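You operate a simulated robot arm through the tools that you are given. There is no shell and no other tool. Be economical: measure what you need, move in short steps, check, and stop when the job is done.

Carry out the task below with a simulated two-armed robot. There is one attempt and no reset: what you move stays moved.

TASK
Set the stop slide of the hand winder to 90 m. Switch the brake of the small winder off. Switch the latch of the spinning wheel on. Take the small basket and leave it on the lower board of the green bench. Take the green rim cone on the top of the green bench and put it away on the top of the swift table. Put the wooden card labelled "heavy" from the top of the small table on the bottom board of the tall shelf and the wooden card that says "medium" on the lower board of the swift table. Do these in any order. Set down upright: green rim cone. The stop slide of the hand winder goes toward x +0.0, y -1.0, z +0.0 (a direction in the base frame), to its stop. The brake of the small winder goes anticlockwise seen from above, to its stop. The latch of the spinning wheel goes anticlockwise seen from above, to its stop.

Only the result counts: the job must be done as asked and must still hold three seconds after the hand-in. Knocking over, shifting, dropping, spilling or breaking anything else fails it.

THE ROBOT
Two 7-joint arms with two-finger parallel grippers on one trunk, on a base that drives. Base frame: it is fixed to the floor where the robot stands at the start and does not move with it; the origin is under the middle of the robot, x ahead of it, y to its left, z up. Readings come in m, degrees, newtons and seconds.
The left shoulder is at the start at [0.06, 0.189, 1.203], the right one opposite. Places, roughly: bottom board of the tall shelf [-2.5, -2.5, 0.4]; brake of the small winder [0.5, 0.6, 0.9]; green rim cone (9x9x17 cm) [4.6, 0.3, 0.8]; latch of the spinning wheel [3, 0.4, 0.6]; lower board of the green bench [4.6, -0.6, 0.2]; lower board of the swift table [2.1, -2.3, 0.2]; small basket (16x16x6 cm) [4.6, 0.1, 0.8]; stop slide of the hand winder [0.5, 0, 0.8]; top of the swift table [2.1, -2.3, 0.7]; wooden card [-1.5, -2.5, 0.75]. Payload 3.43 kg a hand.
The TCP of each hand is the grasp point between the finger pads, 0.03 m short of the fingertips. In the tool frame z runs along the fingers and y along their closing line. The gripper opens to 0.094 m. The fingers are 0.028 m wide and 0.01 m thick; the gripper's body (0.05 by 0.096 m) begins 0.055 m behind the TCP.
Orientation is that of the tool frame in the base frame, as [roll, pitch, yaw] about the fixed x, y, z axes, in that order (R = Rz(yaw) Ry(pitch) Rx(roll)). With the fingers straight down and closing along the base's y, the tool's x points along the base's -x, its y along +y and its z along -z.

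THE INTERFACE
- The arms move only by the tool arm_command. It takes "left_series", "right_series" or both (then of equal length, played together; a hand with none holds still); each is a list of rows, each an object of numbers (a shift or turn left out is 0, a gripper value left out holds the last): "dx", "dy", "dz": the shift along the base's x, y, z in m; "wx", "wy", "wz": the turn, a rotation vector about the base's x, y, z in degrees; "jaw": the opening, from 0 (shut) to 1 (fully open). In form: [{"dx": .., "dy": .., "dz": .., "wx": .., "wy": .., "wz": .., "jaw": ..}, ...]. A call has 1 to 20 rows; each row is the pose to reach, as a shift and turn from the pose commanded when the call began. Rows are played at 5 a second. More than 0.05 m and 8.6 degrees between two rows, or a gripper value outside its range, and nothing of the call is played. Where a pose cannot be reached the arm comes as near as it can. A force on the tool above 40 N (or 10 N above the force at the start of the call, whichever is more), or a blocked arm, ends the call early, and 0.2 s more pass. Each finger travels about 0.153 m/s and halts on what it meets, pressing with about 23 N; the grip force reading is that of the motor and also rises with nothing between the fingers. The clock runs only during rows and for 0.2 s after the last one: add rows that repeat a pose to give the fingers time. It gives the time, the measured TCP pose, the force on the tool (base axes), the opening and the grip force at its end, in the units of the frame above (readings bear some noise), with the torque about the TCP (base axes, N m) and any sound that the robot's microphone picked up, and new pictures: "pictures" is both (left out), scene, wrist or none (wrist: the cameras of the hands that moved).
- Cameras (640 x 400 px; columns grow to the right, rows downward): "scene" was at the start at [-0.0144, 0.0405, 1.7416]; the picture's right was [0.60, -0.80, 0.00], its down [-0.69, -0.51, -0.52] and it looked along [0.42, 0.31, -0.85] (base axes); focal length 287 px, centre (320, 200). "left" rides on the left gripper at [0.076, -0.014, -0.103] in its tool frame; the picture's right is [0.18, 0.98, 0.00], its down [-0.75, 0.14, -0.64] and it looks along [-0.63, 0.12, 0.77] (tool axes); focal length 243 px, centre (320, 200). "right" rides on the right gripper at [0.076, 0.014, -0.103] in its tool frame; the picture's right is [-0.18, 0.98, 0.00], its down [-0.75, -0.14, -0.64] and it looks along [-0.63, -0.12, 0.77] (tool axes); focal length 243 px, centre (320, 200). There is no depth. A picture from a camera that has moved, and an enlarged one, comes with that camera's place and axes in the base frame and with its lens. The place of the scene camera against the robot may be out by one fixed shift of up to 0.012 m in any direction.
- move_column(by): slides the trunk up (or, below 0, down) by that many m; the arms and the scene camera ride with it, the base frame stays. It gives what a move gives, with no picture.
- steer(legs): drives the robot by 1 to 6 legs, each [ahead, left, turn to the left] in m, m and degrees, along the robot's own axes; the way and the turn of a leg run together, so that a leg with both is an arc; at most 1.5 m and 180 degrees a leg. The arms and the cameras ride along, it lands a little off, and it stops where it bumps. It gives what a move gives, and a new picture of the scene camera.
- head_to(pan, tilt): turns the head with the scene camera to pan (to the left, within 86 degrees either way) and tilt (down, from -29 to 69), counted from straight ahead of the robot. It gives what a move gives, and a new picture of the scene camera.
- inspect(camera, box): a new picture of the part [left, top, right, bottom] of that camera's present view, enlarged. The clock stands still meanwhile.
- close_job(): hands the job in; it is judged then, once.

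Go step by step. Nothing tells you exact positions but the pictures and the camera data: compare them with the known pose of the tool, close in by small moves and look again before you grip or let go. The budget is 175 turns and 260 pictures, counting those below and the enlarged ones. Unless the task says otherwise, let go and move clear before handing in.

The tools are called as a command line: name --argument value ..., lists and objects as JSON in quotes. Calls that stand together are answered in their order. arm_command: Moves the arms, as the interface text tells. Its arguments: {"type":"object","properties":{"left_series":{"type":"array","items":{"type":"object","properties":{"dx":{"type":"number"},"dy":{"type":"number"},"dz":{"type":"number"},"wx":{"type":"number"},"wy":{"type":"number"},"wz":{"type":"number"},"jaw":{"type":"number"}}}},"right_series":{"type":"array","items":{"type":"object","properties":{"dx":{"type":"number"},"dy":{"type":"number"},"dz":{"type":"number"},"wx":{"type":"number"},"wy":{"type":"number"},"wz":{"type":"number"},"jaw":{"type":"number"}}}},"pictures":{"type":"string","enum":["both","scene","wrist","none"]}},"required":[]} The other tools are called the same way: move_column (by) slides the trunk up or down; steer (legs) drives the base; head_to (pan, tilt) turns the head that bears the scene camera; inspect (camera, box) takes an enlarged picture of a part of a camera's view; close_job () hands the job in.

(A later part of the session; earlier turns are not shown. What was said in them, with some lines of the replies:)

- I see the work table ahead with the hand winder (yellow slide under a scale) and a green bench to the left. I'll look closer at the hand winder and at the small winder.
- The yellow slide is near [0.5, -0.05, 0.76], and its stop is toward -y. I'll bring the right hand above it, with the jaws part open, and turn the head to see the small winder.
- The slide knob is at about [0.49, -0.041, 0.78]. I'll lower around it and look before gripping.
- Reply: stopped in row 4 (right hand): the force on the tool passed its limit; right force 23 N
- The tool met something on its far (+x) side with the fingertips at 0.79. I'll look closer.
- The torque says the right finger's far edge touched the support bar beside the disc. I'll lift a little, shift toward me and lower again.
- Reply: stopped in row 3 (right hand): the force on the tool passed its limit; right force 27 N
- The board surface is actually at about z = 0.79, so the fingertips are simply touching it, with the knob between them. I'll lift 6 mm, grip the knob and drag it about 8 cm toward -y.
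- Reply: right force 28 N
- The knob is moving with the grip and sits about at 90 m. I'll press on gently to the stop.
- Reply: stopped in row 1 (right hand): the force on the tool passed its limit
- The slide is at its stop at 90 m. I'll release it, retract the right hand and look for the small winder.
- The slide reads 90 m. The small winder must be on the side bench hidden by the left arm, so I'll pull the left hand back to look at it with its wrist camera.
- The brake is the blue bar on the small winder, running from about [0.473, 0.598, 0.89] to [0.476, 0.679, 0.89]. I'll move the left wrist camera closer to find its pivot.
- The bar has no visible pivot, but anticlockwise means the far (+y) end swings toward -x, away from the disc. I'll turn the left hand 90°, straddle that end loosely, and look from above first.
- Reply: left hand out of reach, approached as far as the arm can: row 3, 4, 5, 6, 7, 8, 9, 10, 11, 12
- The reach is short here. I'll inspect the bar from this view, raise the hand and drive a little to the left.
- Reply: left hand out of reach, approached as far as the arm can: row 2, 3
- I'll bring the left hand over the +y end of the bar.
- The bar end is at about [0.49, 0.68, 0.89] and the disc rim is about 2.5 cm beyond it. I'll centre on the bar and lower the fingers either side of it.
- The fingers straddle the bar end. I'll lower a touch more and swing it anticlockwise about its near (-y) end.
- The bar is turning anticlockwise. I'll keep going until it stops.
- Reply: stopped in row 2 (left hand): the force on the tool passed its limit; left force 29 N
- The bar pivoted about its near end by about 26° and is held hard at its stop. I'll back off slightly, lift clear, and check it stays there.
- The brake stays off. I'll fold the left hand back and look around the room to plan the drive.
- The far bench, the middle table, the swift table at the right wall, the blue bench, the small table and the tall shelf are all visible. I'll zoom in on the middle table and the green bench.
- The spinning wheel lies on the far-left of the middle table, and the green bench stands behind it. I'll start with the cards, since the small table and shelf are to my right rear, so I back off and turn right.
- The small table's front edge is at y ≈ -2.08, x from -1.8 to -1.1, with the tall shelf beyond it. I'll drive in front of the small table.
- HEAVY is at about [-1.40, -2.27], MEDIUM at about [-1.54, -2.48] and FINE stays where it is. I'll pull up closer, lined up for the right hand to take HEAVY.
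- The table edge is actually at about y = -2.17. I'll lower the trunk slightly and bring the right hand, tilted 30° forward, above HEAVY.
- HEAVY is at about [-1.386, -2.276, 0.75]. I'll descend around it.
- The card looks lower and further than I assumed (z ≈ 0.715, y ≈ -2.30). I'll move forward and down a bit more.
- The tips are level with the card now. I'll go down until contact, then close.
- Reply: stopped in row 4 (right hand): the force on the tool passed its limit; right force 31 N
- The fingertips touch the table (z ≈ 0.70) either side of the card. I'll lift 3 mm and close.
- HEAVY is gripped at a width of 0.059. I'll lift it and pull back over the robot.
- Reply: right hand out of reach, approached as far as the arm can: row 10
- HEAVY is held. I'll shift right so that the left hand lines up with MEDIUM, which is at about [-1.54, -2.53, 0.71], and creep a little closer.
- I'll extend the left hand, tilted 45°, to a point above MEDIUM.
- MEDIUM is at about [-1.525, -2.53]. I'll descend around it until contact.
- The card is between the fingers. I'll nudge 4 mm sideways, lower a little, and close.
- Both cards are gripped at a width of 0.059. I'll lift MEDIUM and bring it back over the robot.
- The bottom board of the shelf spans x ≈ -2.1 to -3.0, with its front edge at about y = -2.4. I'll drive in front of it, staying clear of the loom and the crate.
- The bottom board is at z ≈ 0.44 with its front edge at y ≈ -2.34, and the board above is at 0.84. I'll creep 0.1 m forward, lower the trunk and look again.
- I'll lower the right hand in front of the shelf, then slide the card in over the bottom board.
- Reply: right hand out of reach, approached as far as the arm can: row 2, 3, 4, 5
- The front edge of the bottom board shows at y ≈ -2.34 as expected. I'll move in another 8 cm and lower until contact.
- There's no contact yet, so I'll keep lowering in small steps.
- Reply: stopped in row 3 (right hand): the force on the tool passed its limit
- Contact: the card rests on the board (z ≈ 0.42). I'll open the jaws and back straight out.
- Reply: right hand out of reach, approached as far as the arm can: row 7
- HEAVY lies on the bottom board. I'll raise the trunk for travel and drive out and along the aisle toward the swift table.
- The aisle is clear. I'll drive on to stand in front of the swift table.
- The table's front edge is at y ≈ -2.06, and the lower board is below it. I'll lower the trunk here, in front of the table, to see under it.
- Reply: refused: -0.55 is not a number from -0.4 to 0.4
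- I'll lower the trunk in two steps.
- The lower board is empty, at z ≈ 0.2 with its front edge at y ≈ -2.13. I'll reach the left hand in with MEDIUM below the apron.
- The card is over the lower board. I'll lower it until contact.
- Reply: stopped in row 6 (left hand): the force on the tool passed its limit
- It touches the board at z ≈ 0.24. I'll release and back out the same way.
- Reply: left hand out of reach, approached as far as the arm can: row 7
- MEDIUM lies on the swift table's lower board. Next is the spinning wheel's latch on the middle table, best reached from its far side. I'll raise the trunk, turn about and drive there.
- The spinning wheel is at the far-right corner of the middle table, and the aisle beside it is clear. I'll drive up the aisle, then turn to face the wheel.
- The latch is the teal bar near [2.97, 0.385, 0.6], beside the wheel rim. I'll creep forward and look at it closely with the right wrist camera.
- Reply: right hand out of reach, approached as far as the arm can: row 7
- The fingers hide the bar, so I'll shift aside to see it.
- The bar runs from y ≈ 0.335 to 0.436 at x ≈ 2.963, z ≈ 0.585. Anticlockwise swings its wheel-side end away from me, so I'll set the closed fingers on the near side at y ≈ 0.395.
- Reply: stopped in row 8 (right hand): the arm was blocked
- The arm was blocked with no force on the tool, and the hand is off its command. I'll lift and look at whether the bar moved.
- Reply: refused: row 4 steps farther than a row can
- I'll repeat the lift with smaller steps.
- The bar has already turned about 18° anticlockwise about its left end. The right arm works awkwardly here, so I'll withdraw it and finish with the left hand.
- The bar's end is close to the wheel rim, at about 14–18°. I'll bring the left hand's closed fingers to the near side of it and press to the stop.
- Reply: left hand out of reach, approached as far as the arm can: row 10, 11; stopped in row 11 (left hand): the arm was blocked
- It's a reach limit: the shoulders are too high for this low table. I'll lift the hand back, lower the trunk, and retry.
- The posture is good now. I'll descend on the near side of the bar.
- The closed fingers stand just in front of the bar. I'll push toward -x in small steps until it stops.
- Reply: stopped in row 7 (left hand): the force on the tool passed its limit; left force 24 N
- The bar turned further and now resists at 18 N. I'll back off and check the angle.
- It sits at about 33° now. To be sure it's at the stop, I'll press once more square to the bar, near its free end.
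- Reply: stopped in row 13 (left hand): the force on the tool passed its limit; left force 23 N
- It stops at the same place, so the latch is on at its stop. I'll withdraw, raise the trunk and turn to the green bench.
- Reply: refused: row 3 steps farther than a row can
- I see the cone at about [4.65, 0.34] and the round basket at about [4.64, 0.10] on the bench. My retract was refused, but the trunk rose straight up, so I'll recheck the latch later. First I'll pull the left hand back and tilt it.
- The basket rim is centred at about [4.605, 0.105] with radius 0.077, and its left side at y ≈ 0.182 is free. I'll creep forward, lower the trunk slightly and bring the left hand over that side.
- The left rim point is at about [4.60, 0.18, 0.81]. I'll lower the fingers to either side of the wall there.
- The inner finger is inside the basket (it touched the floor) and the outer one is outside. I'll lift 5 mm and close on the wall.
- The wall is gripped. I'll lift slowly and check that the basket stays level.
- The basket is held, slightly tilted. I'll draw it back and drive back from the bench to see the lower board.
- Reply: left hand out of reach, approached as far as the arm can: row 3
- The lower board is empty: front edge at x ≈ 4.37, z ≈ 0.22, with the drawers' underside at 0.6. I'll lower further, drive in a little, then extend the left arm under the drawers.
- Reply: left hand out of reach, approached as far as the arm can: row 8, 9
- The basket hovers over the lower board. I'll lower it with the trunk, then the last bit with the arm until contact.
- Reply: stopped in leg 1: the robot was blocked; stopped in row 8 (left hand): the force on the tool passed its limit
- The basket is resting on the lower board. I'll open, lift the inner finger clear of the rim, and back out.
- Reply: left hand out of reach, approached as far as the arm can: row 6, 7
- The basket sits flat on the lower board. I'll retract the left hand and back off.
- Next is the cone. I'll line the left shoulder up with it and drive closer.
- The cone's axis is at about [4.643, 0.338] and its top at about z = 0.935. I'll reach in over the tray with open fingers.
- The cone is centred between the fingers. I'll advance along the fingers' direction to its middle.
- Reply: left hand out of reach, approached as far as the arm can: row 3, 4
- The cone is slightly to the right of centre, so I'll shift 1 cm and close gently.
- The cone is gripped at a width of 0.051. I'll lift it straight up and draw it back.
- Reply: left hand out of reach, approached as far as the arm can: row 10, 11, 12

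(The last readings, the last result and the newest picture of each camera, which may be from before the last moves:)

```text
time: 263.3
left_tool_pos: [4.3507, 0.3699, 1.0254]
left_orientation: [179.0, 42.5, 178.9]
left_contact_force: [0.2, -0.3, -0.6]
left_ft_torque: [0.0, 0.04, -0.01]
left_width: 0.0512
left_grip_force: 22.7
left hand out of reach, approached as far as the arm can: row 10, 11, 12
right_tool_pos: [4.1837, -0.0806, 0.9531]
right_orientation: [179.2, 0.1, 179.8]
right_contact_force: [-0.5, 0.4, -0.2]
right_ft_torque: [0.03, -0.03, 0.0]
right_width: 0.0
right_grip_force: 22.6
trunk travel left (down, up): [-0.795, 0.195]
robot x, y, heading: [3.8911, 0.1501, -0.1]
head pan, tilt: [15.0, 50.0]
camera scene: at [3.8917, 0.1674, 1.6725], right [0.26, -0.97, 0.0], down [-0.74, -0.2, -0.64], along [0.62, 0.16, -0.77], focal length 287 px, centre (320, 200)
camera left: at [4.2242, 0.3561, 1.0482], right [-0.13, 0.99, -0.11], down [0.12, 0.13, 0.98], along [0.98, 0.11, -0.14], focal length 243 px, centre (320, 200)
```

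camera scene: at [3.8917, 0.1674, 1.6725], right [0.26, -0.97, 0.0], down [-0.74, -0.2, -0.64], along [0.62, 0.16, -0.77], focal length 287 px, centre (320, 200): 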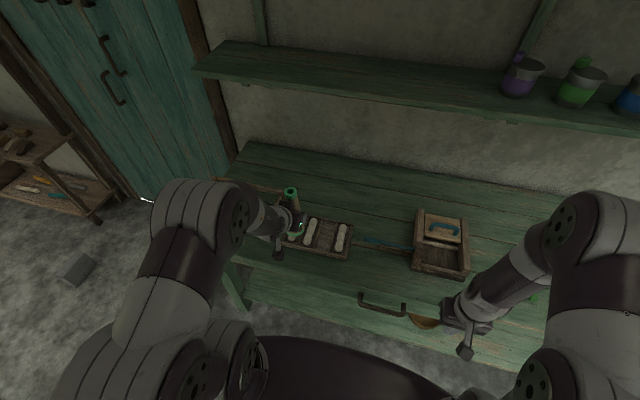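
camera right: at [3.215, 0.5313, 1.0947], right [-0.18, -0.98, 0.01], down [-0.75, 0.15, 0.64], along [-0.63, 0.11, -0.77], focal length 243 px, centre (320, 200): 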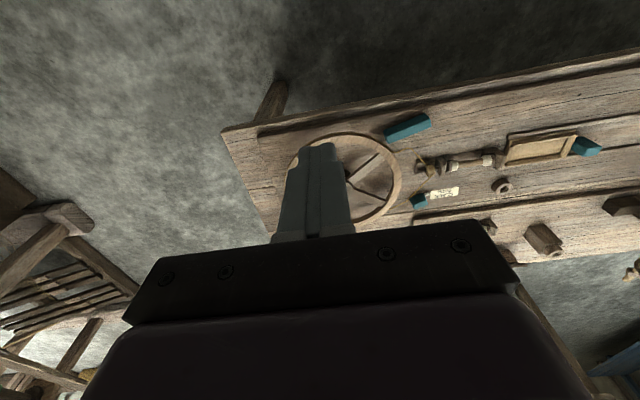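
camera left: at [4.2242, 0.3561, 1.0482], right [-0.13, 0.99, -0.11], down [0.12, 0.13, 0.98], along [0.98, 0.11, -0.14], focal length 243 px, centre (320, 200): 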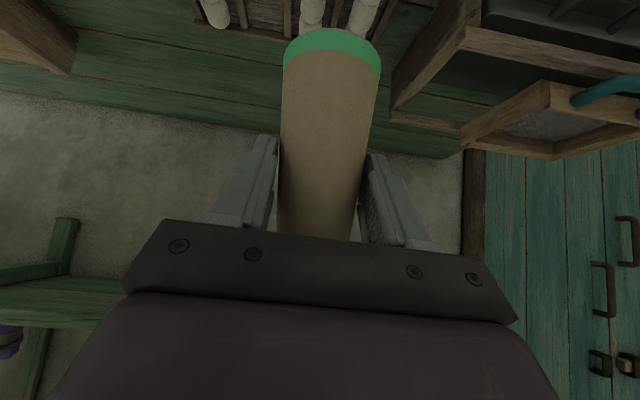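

I'll back off, turn to face down the aisle, and take the chance to recheck the latch.

steer --legs '[[-0.33, 0, 0], [0, 0, -90]]'

head_to --pan -80 --tilt 55

inspect --camera "scene" --box '[220, 100, 480, 280]'

```text
time: 269.3
left_tool_pos: [3.7839, -0.3131, 1.0238]
left_orientation: [179.2, 42.4, 89.6]
left_contact_force: [0.5, -0.2, -0.2]
left_ft_torque: [-0.01, 0.04, 0.0]
left_width: 0.0512
left_grip_force: 23.3
right_tool_pos: [3.3331, -0.1517, 0.953]
right_orientation: [179.3, 0.0, 90.2]
right_contact_force: [0.2, -0.4, -0.5]
right_ft_torque: [-0.02, -0.04, -0.05]
right_width: 0.0
right_grip_force: 22.8
trunk travel left (down, up): [-0.795, 0.195]
robot x, y, heading: [3.5585, 0.1467, -89.3]
head pan, tilt: [15.0, 50.0]
camera scene: at [3.5689, 0.1327, 1.6725], right [-0.96, -0.27, 0.0], down [-0.2, 0.74, -0.64], along [0.17, -0.62, -0.77], focal length 287 px, centre (320, 200)
```

scene: 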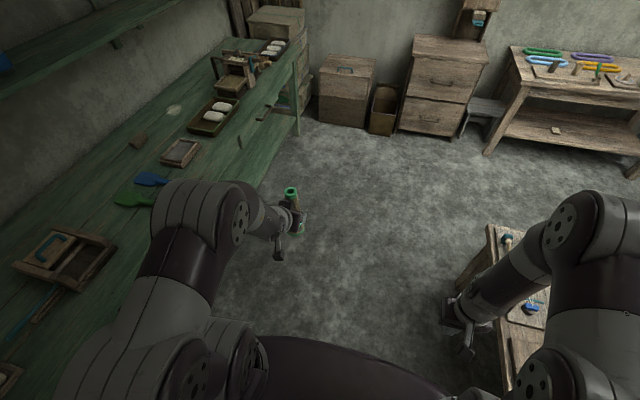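

```text
time: 271.0
left_tool_pos: [3.7833, -0.3125, 1.024]
left_orientation: [179.1, 42.4, 89.5]
left_contact_force: [0.4, -0.2, 0.0]
left_ft_torque: [0.0, -0.02, -0.03]
left_width: 0.0511
left_grip_force: 23.3
right_tool_pos: [3.3322, -0.1519, 0.9531]
right_orientation: [179.1, 0.1, 90.2]
right_contact_force: [0.3, -0.4, 0.7]
right_ft_torque: [0.01, -0.02, 0.01]
right_width: 0.0
right_grip_force: 22.8
trunk travel left (down, up): [-0.795, 0.195]
robot x, y, heading: [3.5587, 0.1477, -89.6]
head pan, tilt: [-80.0, 55.0]
camera scene: at [3.4775, 0.1939, 1.666], right [-0.18, 0.98, 0.0], down [0.81, 0.15, -0.57], along [-0.56, -0.1, -0.82], focal length 287 px, centre (320, 200)
```

scene: 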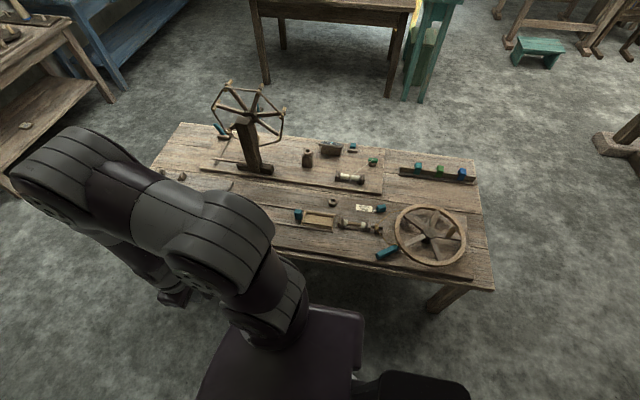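

```text
2.22 times, centred on (350, 190) of scene
camera zoom: at [3.4775, 0.1939, 1.666], right [-0.18, 0.98, 0.0], down [0.81, 0.15, -0.57], along [-0.56, -0.1, -0.82], focal length 638 px, centre (253, 222)
```

zoom: 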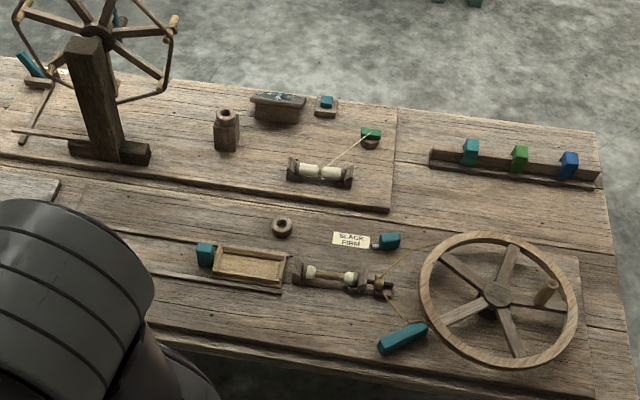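

The latch still sits at its stop. Now I'll drive to the swift table with the cone.

steer --legs '[[1.5, 0, 0], [0.08, -0.3, -0.4], [0, -1.5, 0]]'

head_to --pan 0 --tilt 45

```text
time: 287.2
left_tool_pos: [1.9774, -1.8892, 1.0234]
left_orientation: [179.1, 42.4, 88.9]
left_contact_force: [0.2, 0.4, -0.5]
left_ft_torque: [0.02, -0.03, 0.0]
left_width: 0.0508
left_grip_force: 22.7
right_tool_pos: [1.5293, -1.7201, 0.9527]
right_orientation: [179.1, 0.2, 89.6]
right_contact_force: [-0.4, -0.2, -0.9]
right_ft_torque: [-0.02, -0.02, -0.01]
right_width: 0.0
right_grip_force: 23.0
trunk travel left (down, up): [-0.795, 0.195]
robot x, y, heading: [1.7554, -1.4272, -90.6]
head pan, tilt: [-80.0, 55.0]
camera scene: at [1.6779, -1.3781, 1.666], right [-0.17, 0.99, 0.0], down [0.81, 0.14, -0.57], along [-0.57, -0.1, -0.82], focal length 287 px, centre (320, 200)
```

scene: 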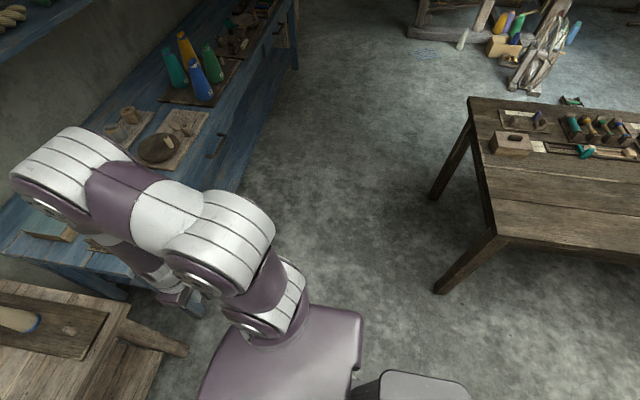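

```text
time: 288.8
left_tool_pos: [1.9776, -1.8898, 1.0229]
left_orientation: [179.1, 42.3, 88.9]
left_contact_force: [0.3, 0.4, -0.6]
left_ft_torque: [0.01, 0.01, -0.01]
left_width: 0.0504
left_grip_force: 23.3
right_tool_pos: [1.5279, -1.7211, 0.953]
right_orientation: [179.2, 0.0, 89.7]
right_contact_force: [0.4, 0.6, 0.0]
right_ft_torque: [0.0, 0.02, 0.0]
right_width: 0.0001
right_grip_force: 23.2
trunk travel left (down, up): [-0.795, 0.195]
robot x, y, heading: [1.7592, -1.4218, -90.5]
head pan, tilt: [0.0, 45.0]
camera scene: at [1.7483, -1.4474, 1.6794], right [-1.0, 0.01, 0.0], down [0.01, 0.71, -0.71], along [-0.01, -0.71, -0.71], focal length 287 px, centre (320, 200)
```

scene: 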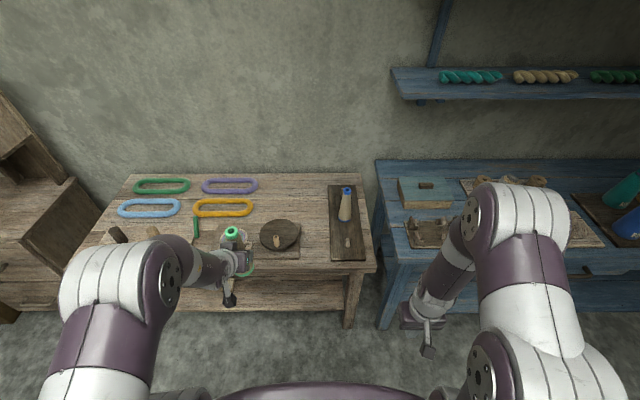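

The free area on the swift table is right of the rings and behind the dark disc, around [1.87, -2.40]. I'll pull up closer with the left shoulder lined up.

steer --legs '[[0.28, -0.08, 0.5]]'

head_to --pan 10 --tilt 52

inspect --camera "scene" --box '[220, 130, 420, 280]'

```text
time: 290.8
left_tool_pos: [1.8994, -2.1654, 1.0228]
left_orientation: [179.1, 42.5, 89.3]
left_contact_force: [-0.4, -0.2, 0.4]
left_ft_torque: [-0.02, -0.01, 0.01]
left_width: 0.0507
left_grip_force: 23.0
right_tool_pos: [1.4481, -2.0021, 0.953]
right_orientation: [179.2, 0.1, 90.0]
right_contact_force: [-0.6, 0.1, -0.7]
right_ft_torque: [0.01, 0.02, -0.01]
right_width: 0.0
right_grip_force: 23.1
trunk travel left (down, up): [-0.795, 0.195]
robot x, y, heading: [1.6793, -1.7038, -90.4]
head pan, tilt: [0.0, 45.0]
camera scene: at [1.6671, -1.7254, 1.6795], right [-1.0, 0.0, 0.0], down [0.0, 0.71, -0.71], along [0.0, -0.71, -0.71], focal length 287 px, centre (320, 200)
```

scene: 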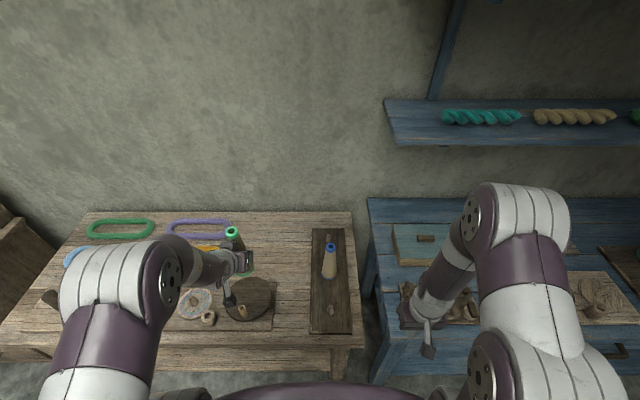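

```text
time: 291.5
left_tool_pos: [1.8984, -2.1671, 1.0244]
left_orientation: [179.1, 42.5, 89.3]
left_contact_force: [0.6, 1.2, 0.2]
left_ft_torque: [0.01, 0.0, -0.01]
left_width: 0.0508
left_grip_force: 23.2
right_tool_pos: [1.4497, -2.0023, 0.9515]
right_orientation: [179.3, 0.1, 90.0]
right_contact_force: [0.0, 0.5, 0.5]
right_ft_torque: [0.03, -0.03, 0.01]
right_width: 0.0
right_grip_force: 23.0
trunk travel left (down, up): [-0.795, 0.195]
robot x, y, heading: [1.678, -1.7043, -90.1]
head pan, tilt: [10.0, 52.0]
camera scene: at [1.6797, -1.7194, 1.6699], right [-0.98, -0.17, 0.0], down [-0.14, 0.78, -0.62], along [0.11, -0.61, -0.79], focal length 287 px, centre (320, 200)
```

scene: 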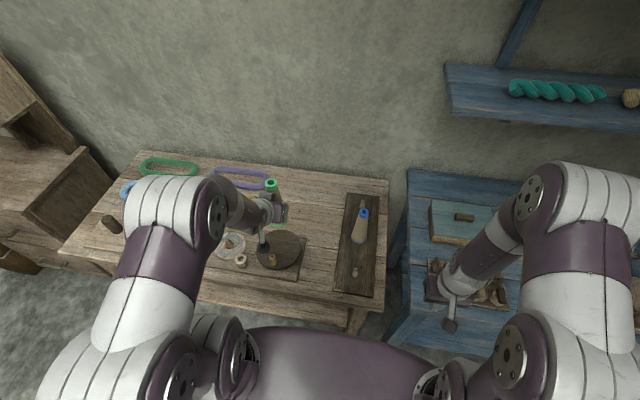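

```text
2.67 times, centred on (320, 205) of scene
camera zoom: at [1.6797, -1.7194, 1.6699], right [-0.98, -0.17, 0.0], down [-0.14, 0.78, -0.62], along [0.11, -0.61, -0.79], focal length 766 px, centre (320, 187)
```

zoom: 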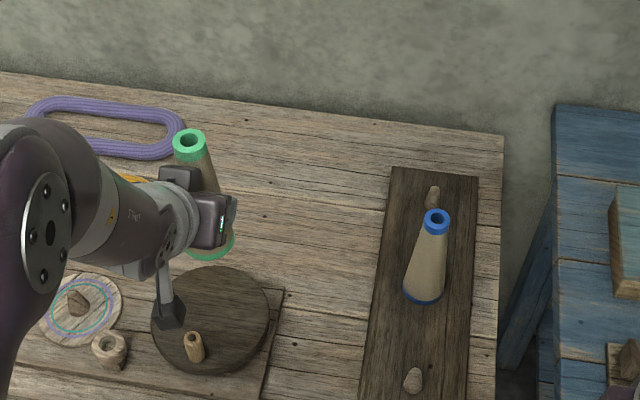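

I'll place the cone at about [1.866, -2.41], midway between the rings and the dark board. First I'll move above that spot.

arm_command --left_series '[{"dx": -0.005, "dy": -0.04, "dz": -0.01}, {"dx": -0.01, "dy": -0.08, "dz": -0.02}, {"dx": -0.015, "dy": -0.12, "dz": -0.03}, {"dx": -0.02, "dy": -0.16, "dz": -0.04}, {"dx": -0.026, "dy": -0.2, "dz": -0.06}, {"dx": -0.032, "dy": -0.238, "dz": -0.08}, {"dx": -0.032, "dy": -0.238, "dz": -0.11}, {"dx": -0.032, "dy": -0.238, "dz": -0.14}, {"dx": -0.032, "dy": -0.238, "dz": -0.14}]' --pictures "both"

inspect --camera "scene" --box '[220, 130, 420, 280]'

```text
time: 293.5
left_tool_pos: [1.8653, -2.4048, 0.8846]
left_orientation: [179.0, 42.4, 89.2]
left_contact_force: [-0.1, 0.0, -0.8]
left_ft_torque: [0.05, 0.02, 0.01]
left_width: 0.0508
left_grip_force: 23.1
right_tool_pos: [1.4485, -2.0023, 0.952]
right_orientation: [179.2, 0.0, 90.0]
right_contact_force: [0.2, -0.4, -0.2]
right_ft_torque: [0.0, -0.02, -0.01]
right_width: 0.0001
right_grip_force: 22.9
trunk travel left (down, up): [-0.795, 0.195]
robot x, y, heading: [1.6751, -1.7047, -90.0]
head pan, tilt: [10.0, 52.0]
camera scene: at [1.6797, -1.7186, 1.6699], right [-0.98, -0.17, 0.0], down [-0.14, 0.78, -0.62], along [0.11, -0.61, -0.79], focal length 287 px, centre (320, 200)
camera left: at [1.8509, -2.2786, 0.908], right [0.98, 0.13, -0.11], down [0.13, -0.12, 0.98], along [0.12, -0.98, -0.14], focal length 243 px, centre (320, 200)
```

scene: 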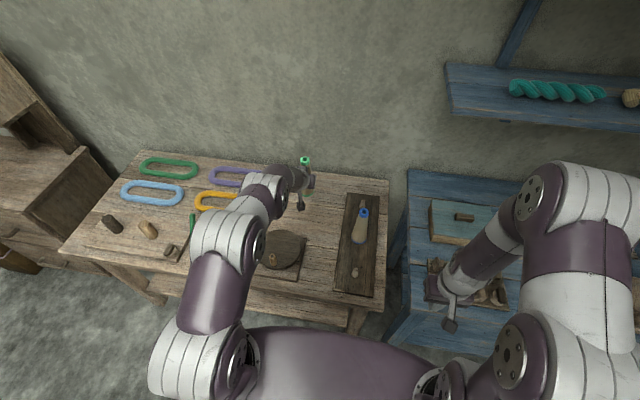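
left: 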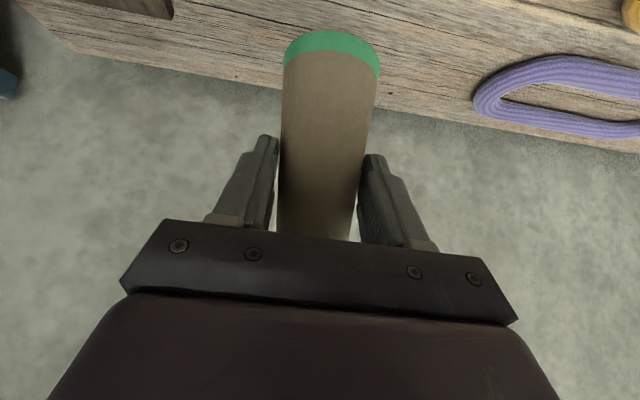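

```text
2.67 times, centred on (320, 205) of scene
camera zoom: at [1.6797, -1.7186, 1.6699], right [-0.98, -0.17, 0.0], down [-0.14, 0.78, -0.62], along [0.11, -0.61, -0.79], focal length 766 px, centre (320, 187)
```

zoom: 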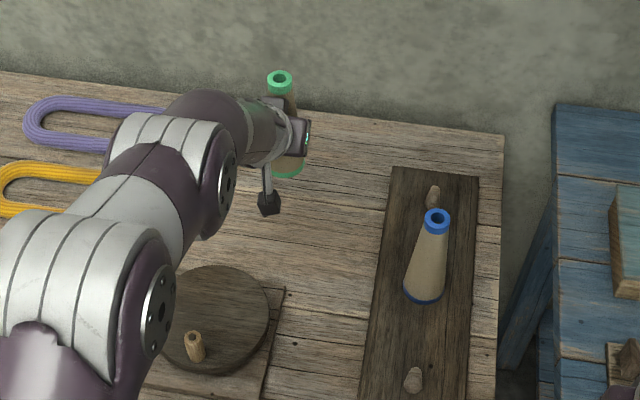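

The spot is clear. I'll lower the cone in small steps until it touches.

arm_command --left_series '[{"dz": -0.012}, {"dz": -0.024}, {"dz": -0.034}, {"dz": -0.042}, {"dz": -0.048}, {"dz": -0.054}, {"dz": -0.06}, {"dz": -0.066}, {"dz": -0.072}, {"dz": -0.078}, {"dz": -0.084}, {"dz": -0.09}]' --pictures "wrist"

```text
time: 296.1
left_tool_pos: [1.8672, -2.4049, 0.7932]
left_orientation: [179.0, 42.5, 89.2]
left_contact_force: [-0.5, -0.4, -0.9]
left_ft_torque: [0.0, -0.03, 0.01]
left_width: 0.0508
left_grip_force: 23.1
right_tool_pos: [1.4485, -2.0009, 0.9521]
right_orientation: [179.2, 0.0, 90.0]
right_contact_force: [0.4, -0.2, 1.1]
right_ft_torque: [0.01, 0.0, 0.02]
right_width: 0.0004
right_grip_force: 22.6
trunk travel left (down, up): [-0.795, 0.195]
robot x, y, heading: [1.677, -1.707, -90.1]
head pan, tilt: [10.0, 52.0]
camera left: at [1.8525, -2.2783, 0.8175], right [0.98, 0.13, -0.11], down [0.13, -0.12, 0.98], along [0.12, -0.98, -0.14], focal length 243 px, centre (320, 200)
```

left: 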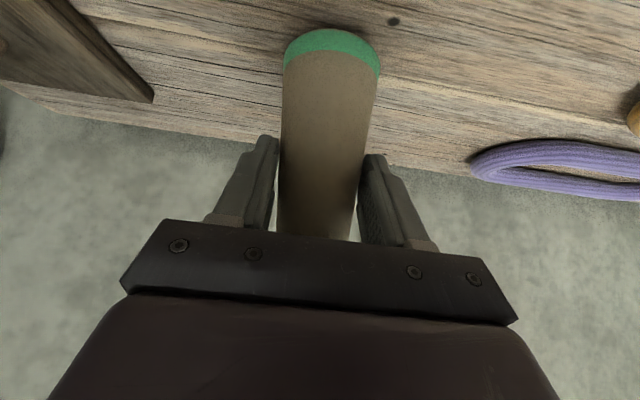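

It hasn't touched yet, so I'll continue down in fine steps.

arm_command --left_series '[{"dz": -0.005}, {"dz": -0.01}, {"dz": -0.014}, {"dz": -0.018}, {"dz": -0.022}, {"dz": -0.026}, {"dz": -0.03}, {"dz": -0.034}, {"dz": -0.038}, {"dz": -0.042}]' --pictures "both"

```text
time: 298.3
left_tool_pos: [1.8647, -2.4018, 0.76]
left_orientation: [-179.5, 43.2, 89.3]
left_contact_force: [11.1, 2.3, 25.0]
left_ft_torque: [-0.1, -0.5, 0.09]
left_width: 0.0536
left_grip_force: 23.1
left hand out of reach, approached as far as the arm can: row 9, 10
right_tool_pos: [1.4483, -1.9978, 0.9536]
right_orientation: [179.1, 0.1, 89.9]
right_contact_force: [0.1, 0.8, 0.7]
right_ft_torque: [0.0, 0.0, 0.0]
right_width: 0.0
right_grip_force: 22.8
trunk travel left (down, up): [-0.795, 0.195]
robot x, y, heading: [1.6761, -1.7009, -89.9]
head pan, tilt: [10.0, 52.0]
camera scene: at [1.6811, -1.7134, 1.67], right [-0.98, -0.17, 0.0], down [-0.14, 0.77, -0.62], along [0.11, -0.61, -0.79], focal length 287 px, centre (320, 200)
camera left: at [1.8516, -2.2744, 0.7819], right [0.98, 0.12, -0.13], down [0.15, -0.11, 0.98], along [0.1, -0.99, -0.13], focal length 243 px, centre (320, 200)
```

scene: 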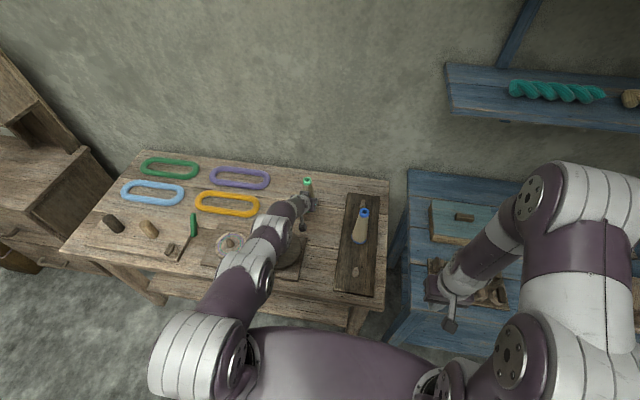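
left: 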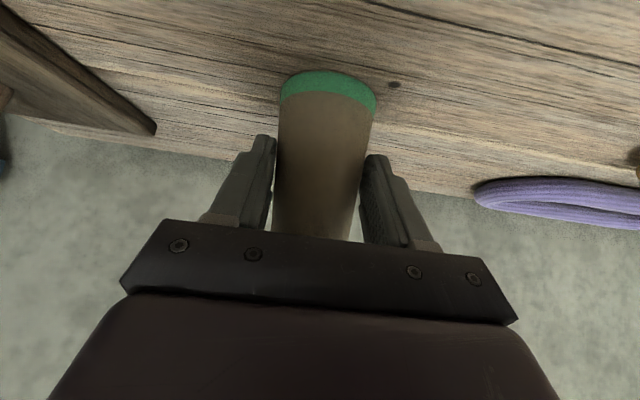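

The cone is seated on the table. I'll ease off a hair, open, and withdraw along the fingers.

arm_command --left_series '[{"dz": 0.002}, {"dz": 0.002, "jaw": 0.75}, {"dz": 0.002, "jaw": 0.95}, {"dz": 0.002, "jaw": 0.95}, {"dy": 0.01, "dz": 0.012}, {"dy": 0.03, "dz": 0.035}, {"dy": 0.06, "dz": 0.07}, {"dy": 0.09, "dz": 0.1}]' --pictures "both"

inspect --camera "scene" --box '[220, 130, 420, 280]'

```text
time: 300.1
left_tool_pos: [1.8656, -2.3132, 0.8533]
left_orientation: [179.2, 42.5, 89.3]
left_contact_force: [0.3, -0.3, -0.6]
left_ft_torque: [0.03, 0.01, -0.01]
left_width: 0.0893
left_grip_force: 0.1
left hand out of reach, approached as far as the arm can: row 1, 2
right_tool_pos: [1.4481, -2.0004, 0.9529]
right_orientation: [179.2, 0.1, 90.1]
right_contact_force: [-0.7, 0.0, 0.4]
right_ft_torque: [-0.09, 0.02, 0.05]
right_width: 0.0001
right_grip_force: 23.1
trunk travel left (down, up): [-0.795, 0.195]
robot x, y, heading: [1.6783, -1.7051, -90.1]
head pan, tilt: [10.0, 52.0]
camera scene: at [1.6795, -1.7164, 1.6698], right [-0.98, -0.17, 0.0], down [-0.14, 0.78, -0.62], along [0.11, -0.61, -0.79], focal length 287 px, centre (320, 200)
camera left: at [1.8511, -2.1871, 0.8777], right [0.98, 0.13, -0.11], down [0.13, -0.12, 0.98], along [0.12, -0.98, -0.14], focal length 243 px, centre (320, 200)
```

scene: 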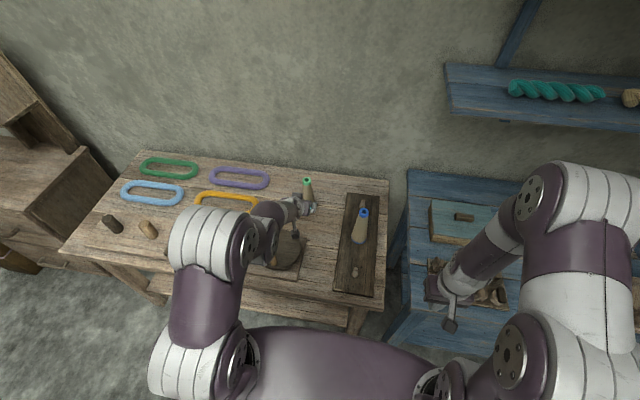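
left: 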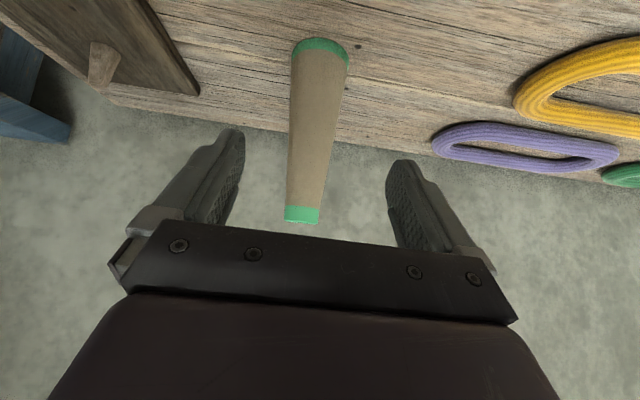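

```text
2.67 times, centred on (320, 205) of scene
camera zoom: at [1.6795, -1.7164, 1.6698], right [-0.98, -0.17, 0.0], down [-0.14, 0.78, -0.62], along [0.11, -0.61, -0.79], focal length 766 px, centre (320, 187)
```

zoom: 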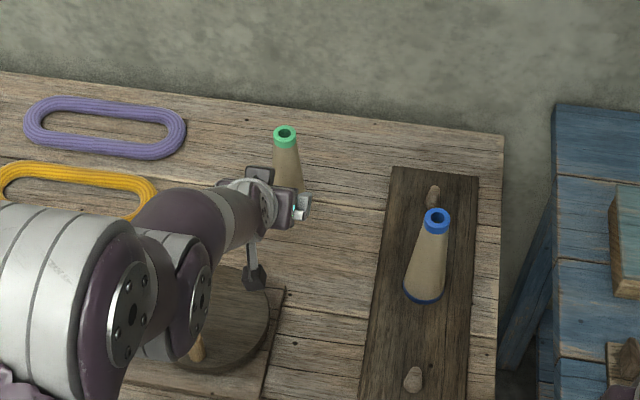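

The cone stands upright. I'll finish withdrawing the hand and back away from the table.

arm_command --left_series '[{"dy": 0.03, "dz": 0.033}, {"dy": 0.06, "dz": 0.066}, {"dy": 0.09, "dz": 0.1}, {"dy": 0.12, "dz": 0.13}, {"dy": 0.15, "dz": 0.15}]' --pictures "none"

steer --legs '[[-0.3, 0, 0]]'

inspect --camera "scene" --box '[160, 80, 420, 300]'

```text
time: 301.3
left_tool_pos: [1.8684, -2.1636, 1.0015]
left_orientation: [179.2, 42.6, 89.3]
left_contact_force: [-0.5, -0.5, 0.5]
left_ft_torque: [0.04, 0.04, 0.03]
left_width: 0.089
left_grip_force: 0.0
right_tool_pos: [1.449, -2.0003, 0.9531]
right_orientation: [179.1, 0.1, 90.0]
right_contact_force: [-0.8, 0.9, 1.0]
right_ft_torque: [-0.02, 0.04, 0.0]
right_width: 0.0
right_grip_force: 22.7
trunk travel left (down, up): [-0.795, 0.195]
robot x, y, heading: [1.6794, -1.7039, -89.9]
head pan, tilt: [10.0, 52.0]
```

```text
time: 303.3
left_tool_pos: [1.8678, -1.8599, 1.0015]
left_orientation: [179.1, 42.4, 89.3]
left_contact_force: [0.6, -0.3, 0.1]
left_ft_torque: [0.0, -0.03, 0.01]
left_width: 0.089
left_grip_force: 0.1
right_tool_pos: [1.448, -1.6987, 0.9525]
right_orientation: [179.2, 0.0, 90.1]
right_contact_force: [-0.7, 0.3, 0.7]
right_ft_torque: [0.04, -0.01, 0.0]
right_width: 0.0
right_grip_force: 23.0
trunk travel left (down, up): [-0.795, 0.195]
robot x, y, heading: [1.6807, -1.4019, -89.7]
head pan, tilt: [10.0, 52.0]
camera scene: at [1.6798, -1.4162, 1.6699], right [-0.98, -0.17, 0.0], down [-0.14, 0.78, -0.62], along [0.11, -0.61, -0.79], focal length 287 px, centre (320, 200)
```

scene: 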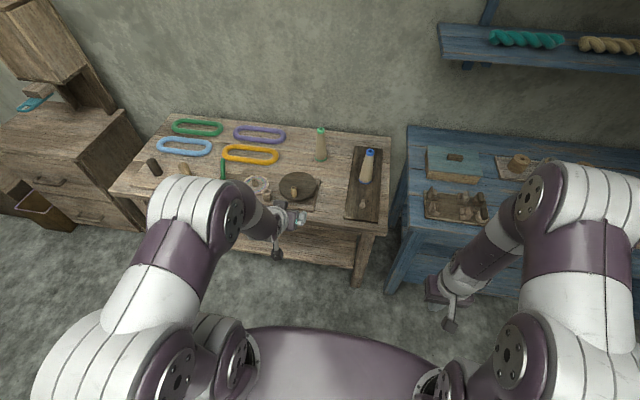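

```text
1.82 times, centred on (290, 190) of scene
camera zoom: at [1.6798, -1.4162, 1.6699], right [-0.98, -0.17, 0.0], down [-0.14, 0.78, -0.62], along [0.11, -0.61, -0.79], focal length 522 px, centre (374, 218)
```

zoom: 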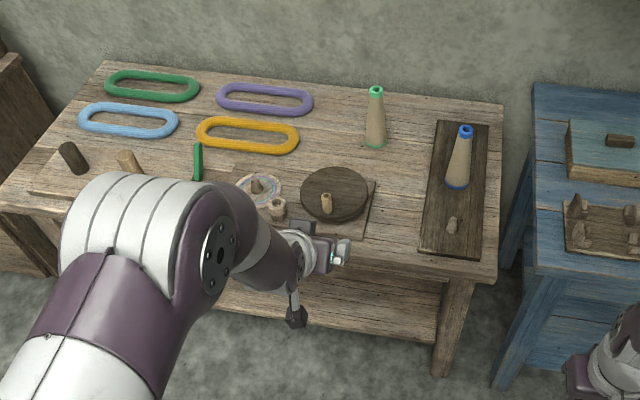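

close_job

```text
The job is handed in.
```

I completed all the tasks and handed the job in. I watched each one through the cameras as I did it, but I haven't seen the judging result.

- **Hand winder:** the stop slide is at 90 m, against its stop.
- **Small winder:** the brake is off. It turned anticlockwise about 26° and then would not move further under about 28 N.
- **Spinning wheel:** the latch is on. It turned anticlockwise to its stop, and I pressed it a second time to confirm.
- **Small basket:** it sits flat on the lower board of the green bench.
- **Green rim cone:** it stands upright on top of the swift table, clear of the rings and the dark board.
- **Wooden cards:** "heavy" is on the bottom board of the tall shelf and "medium" is on the lower board of the swift table. The "fine" card stayed where it was.
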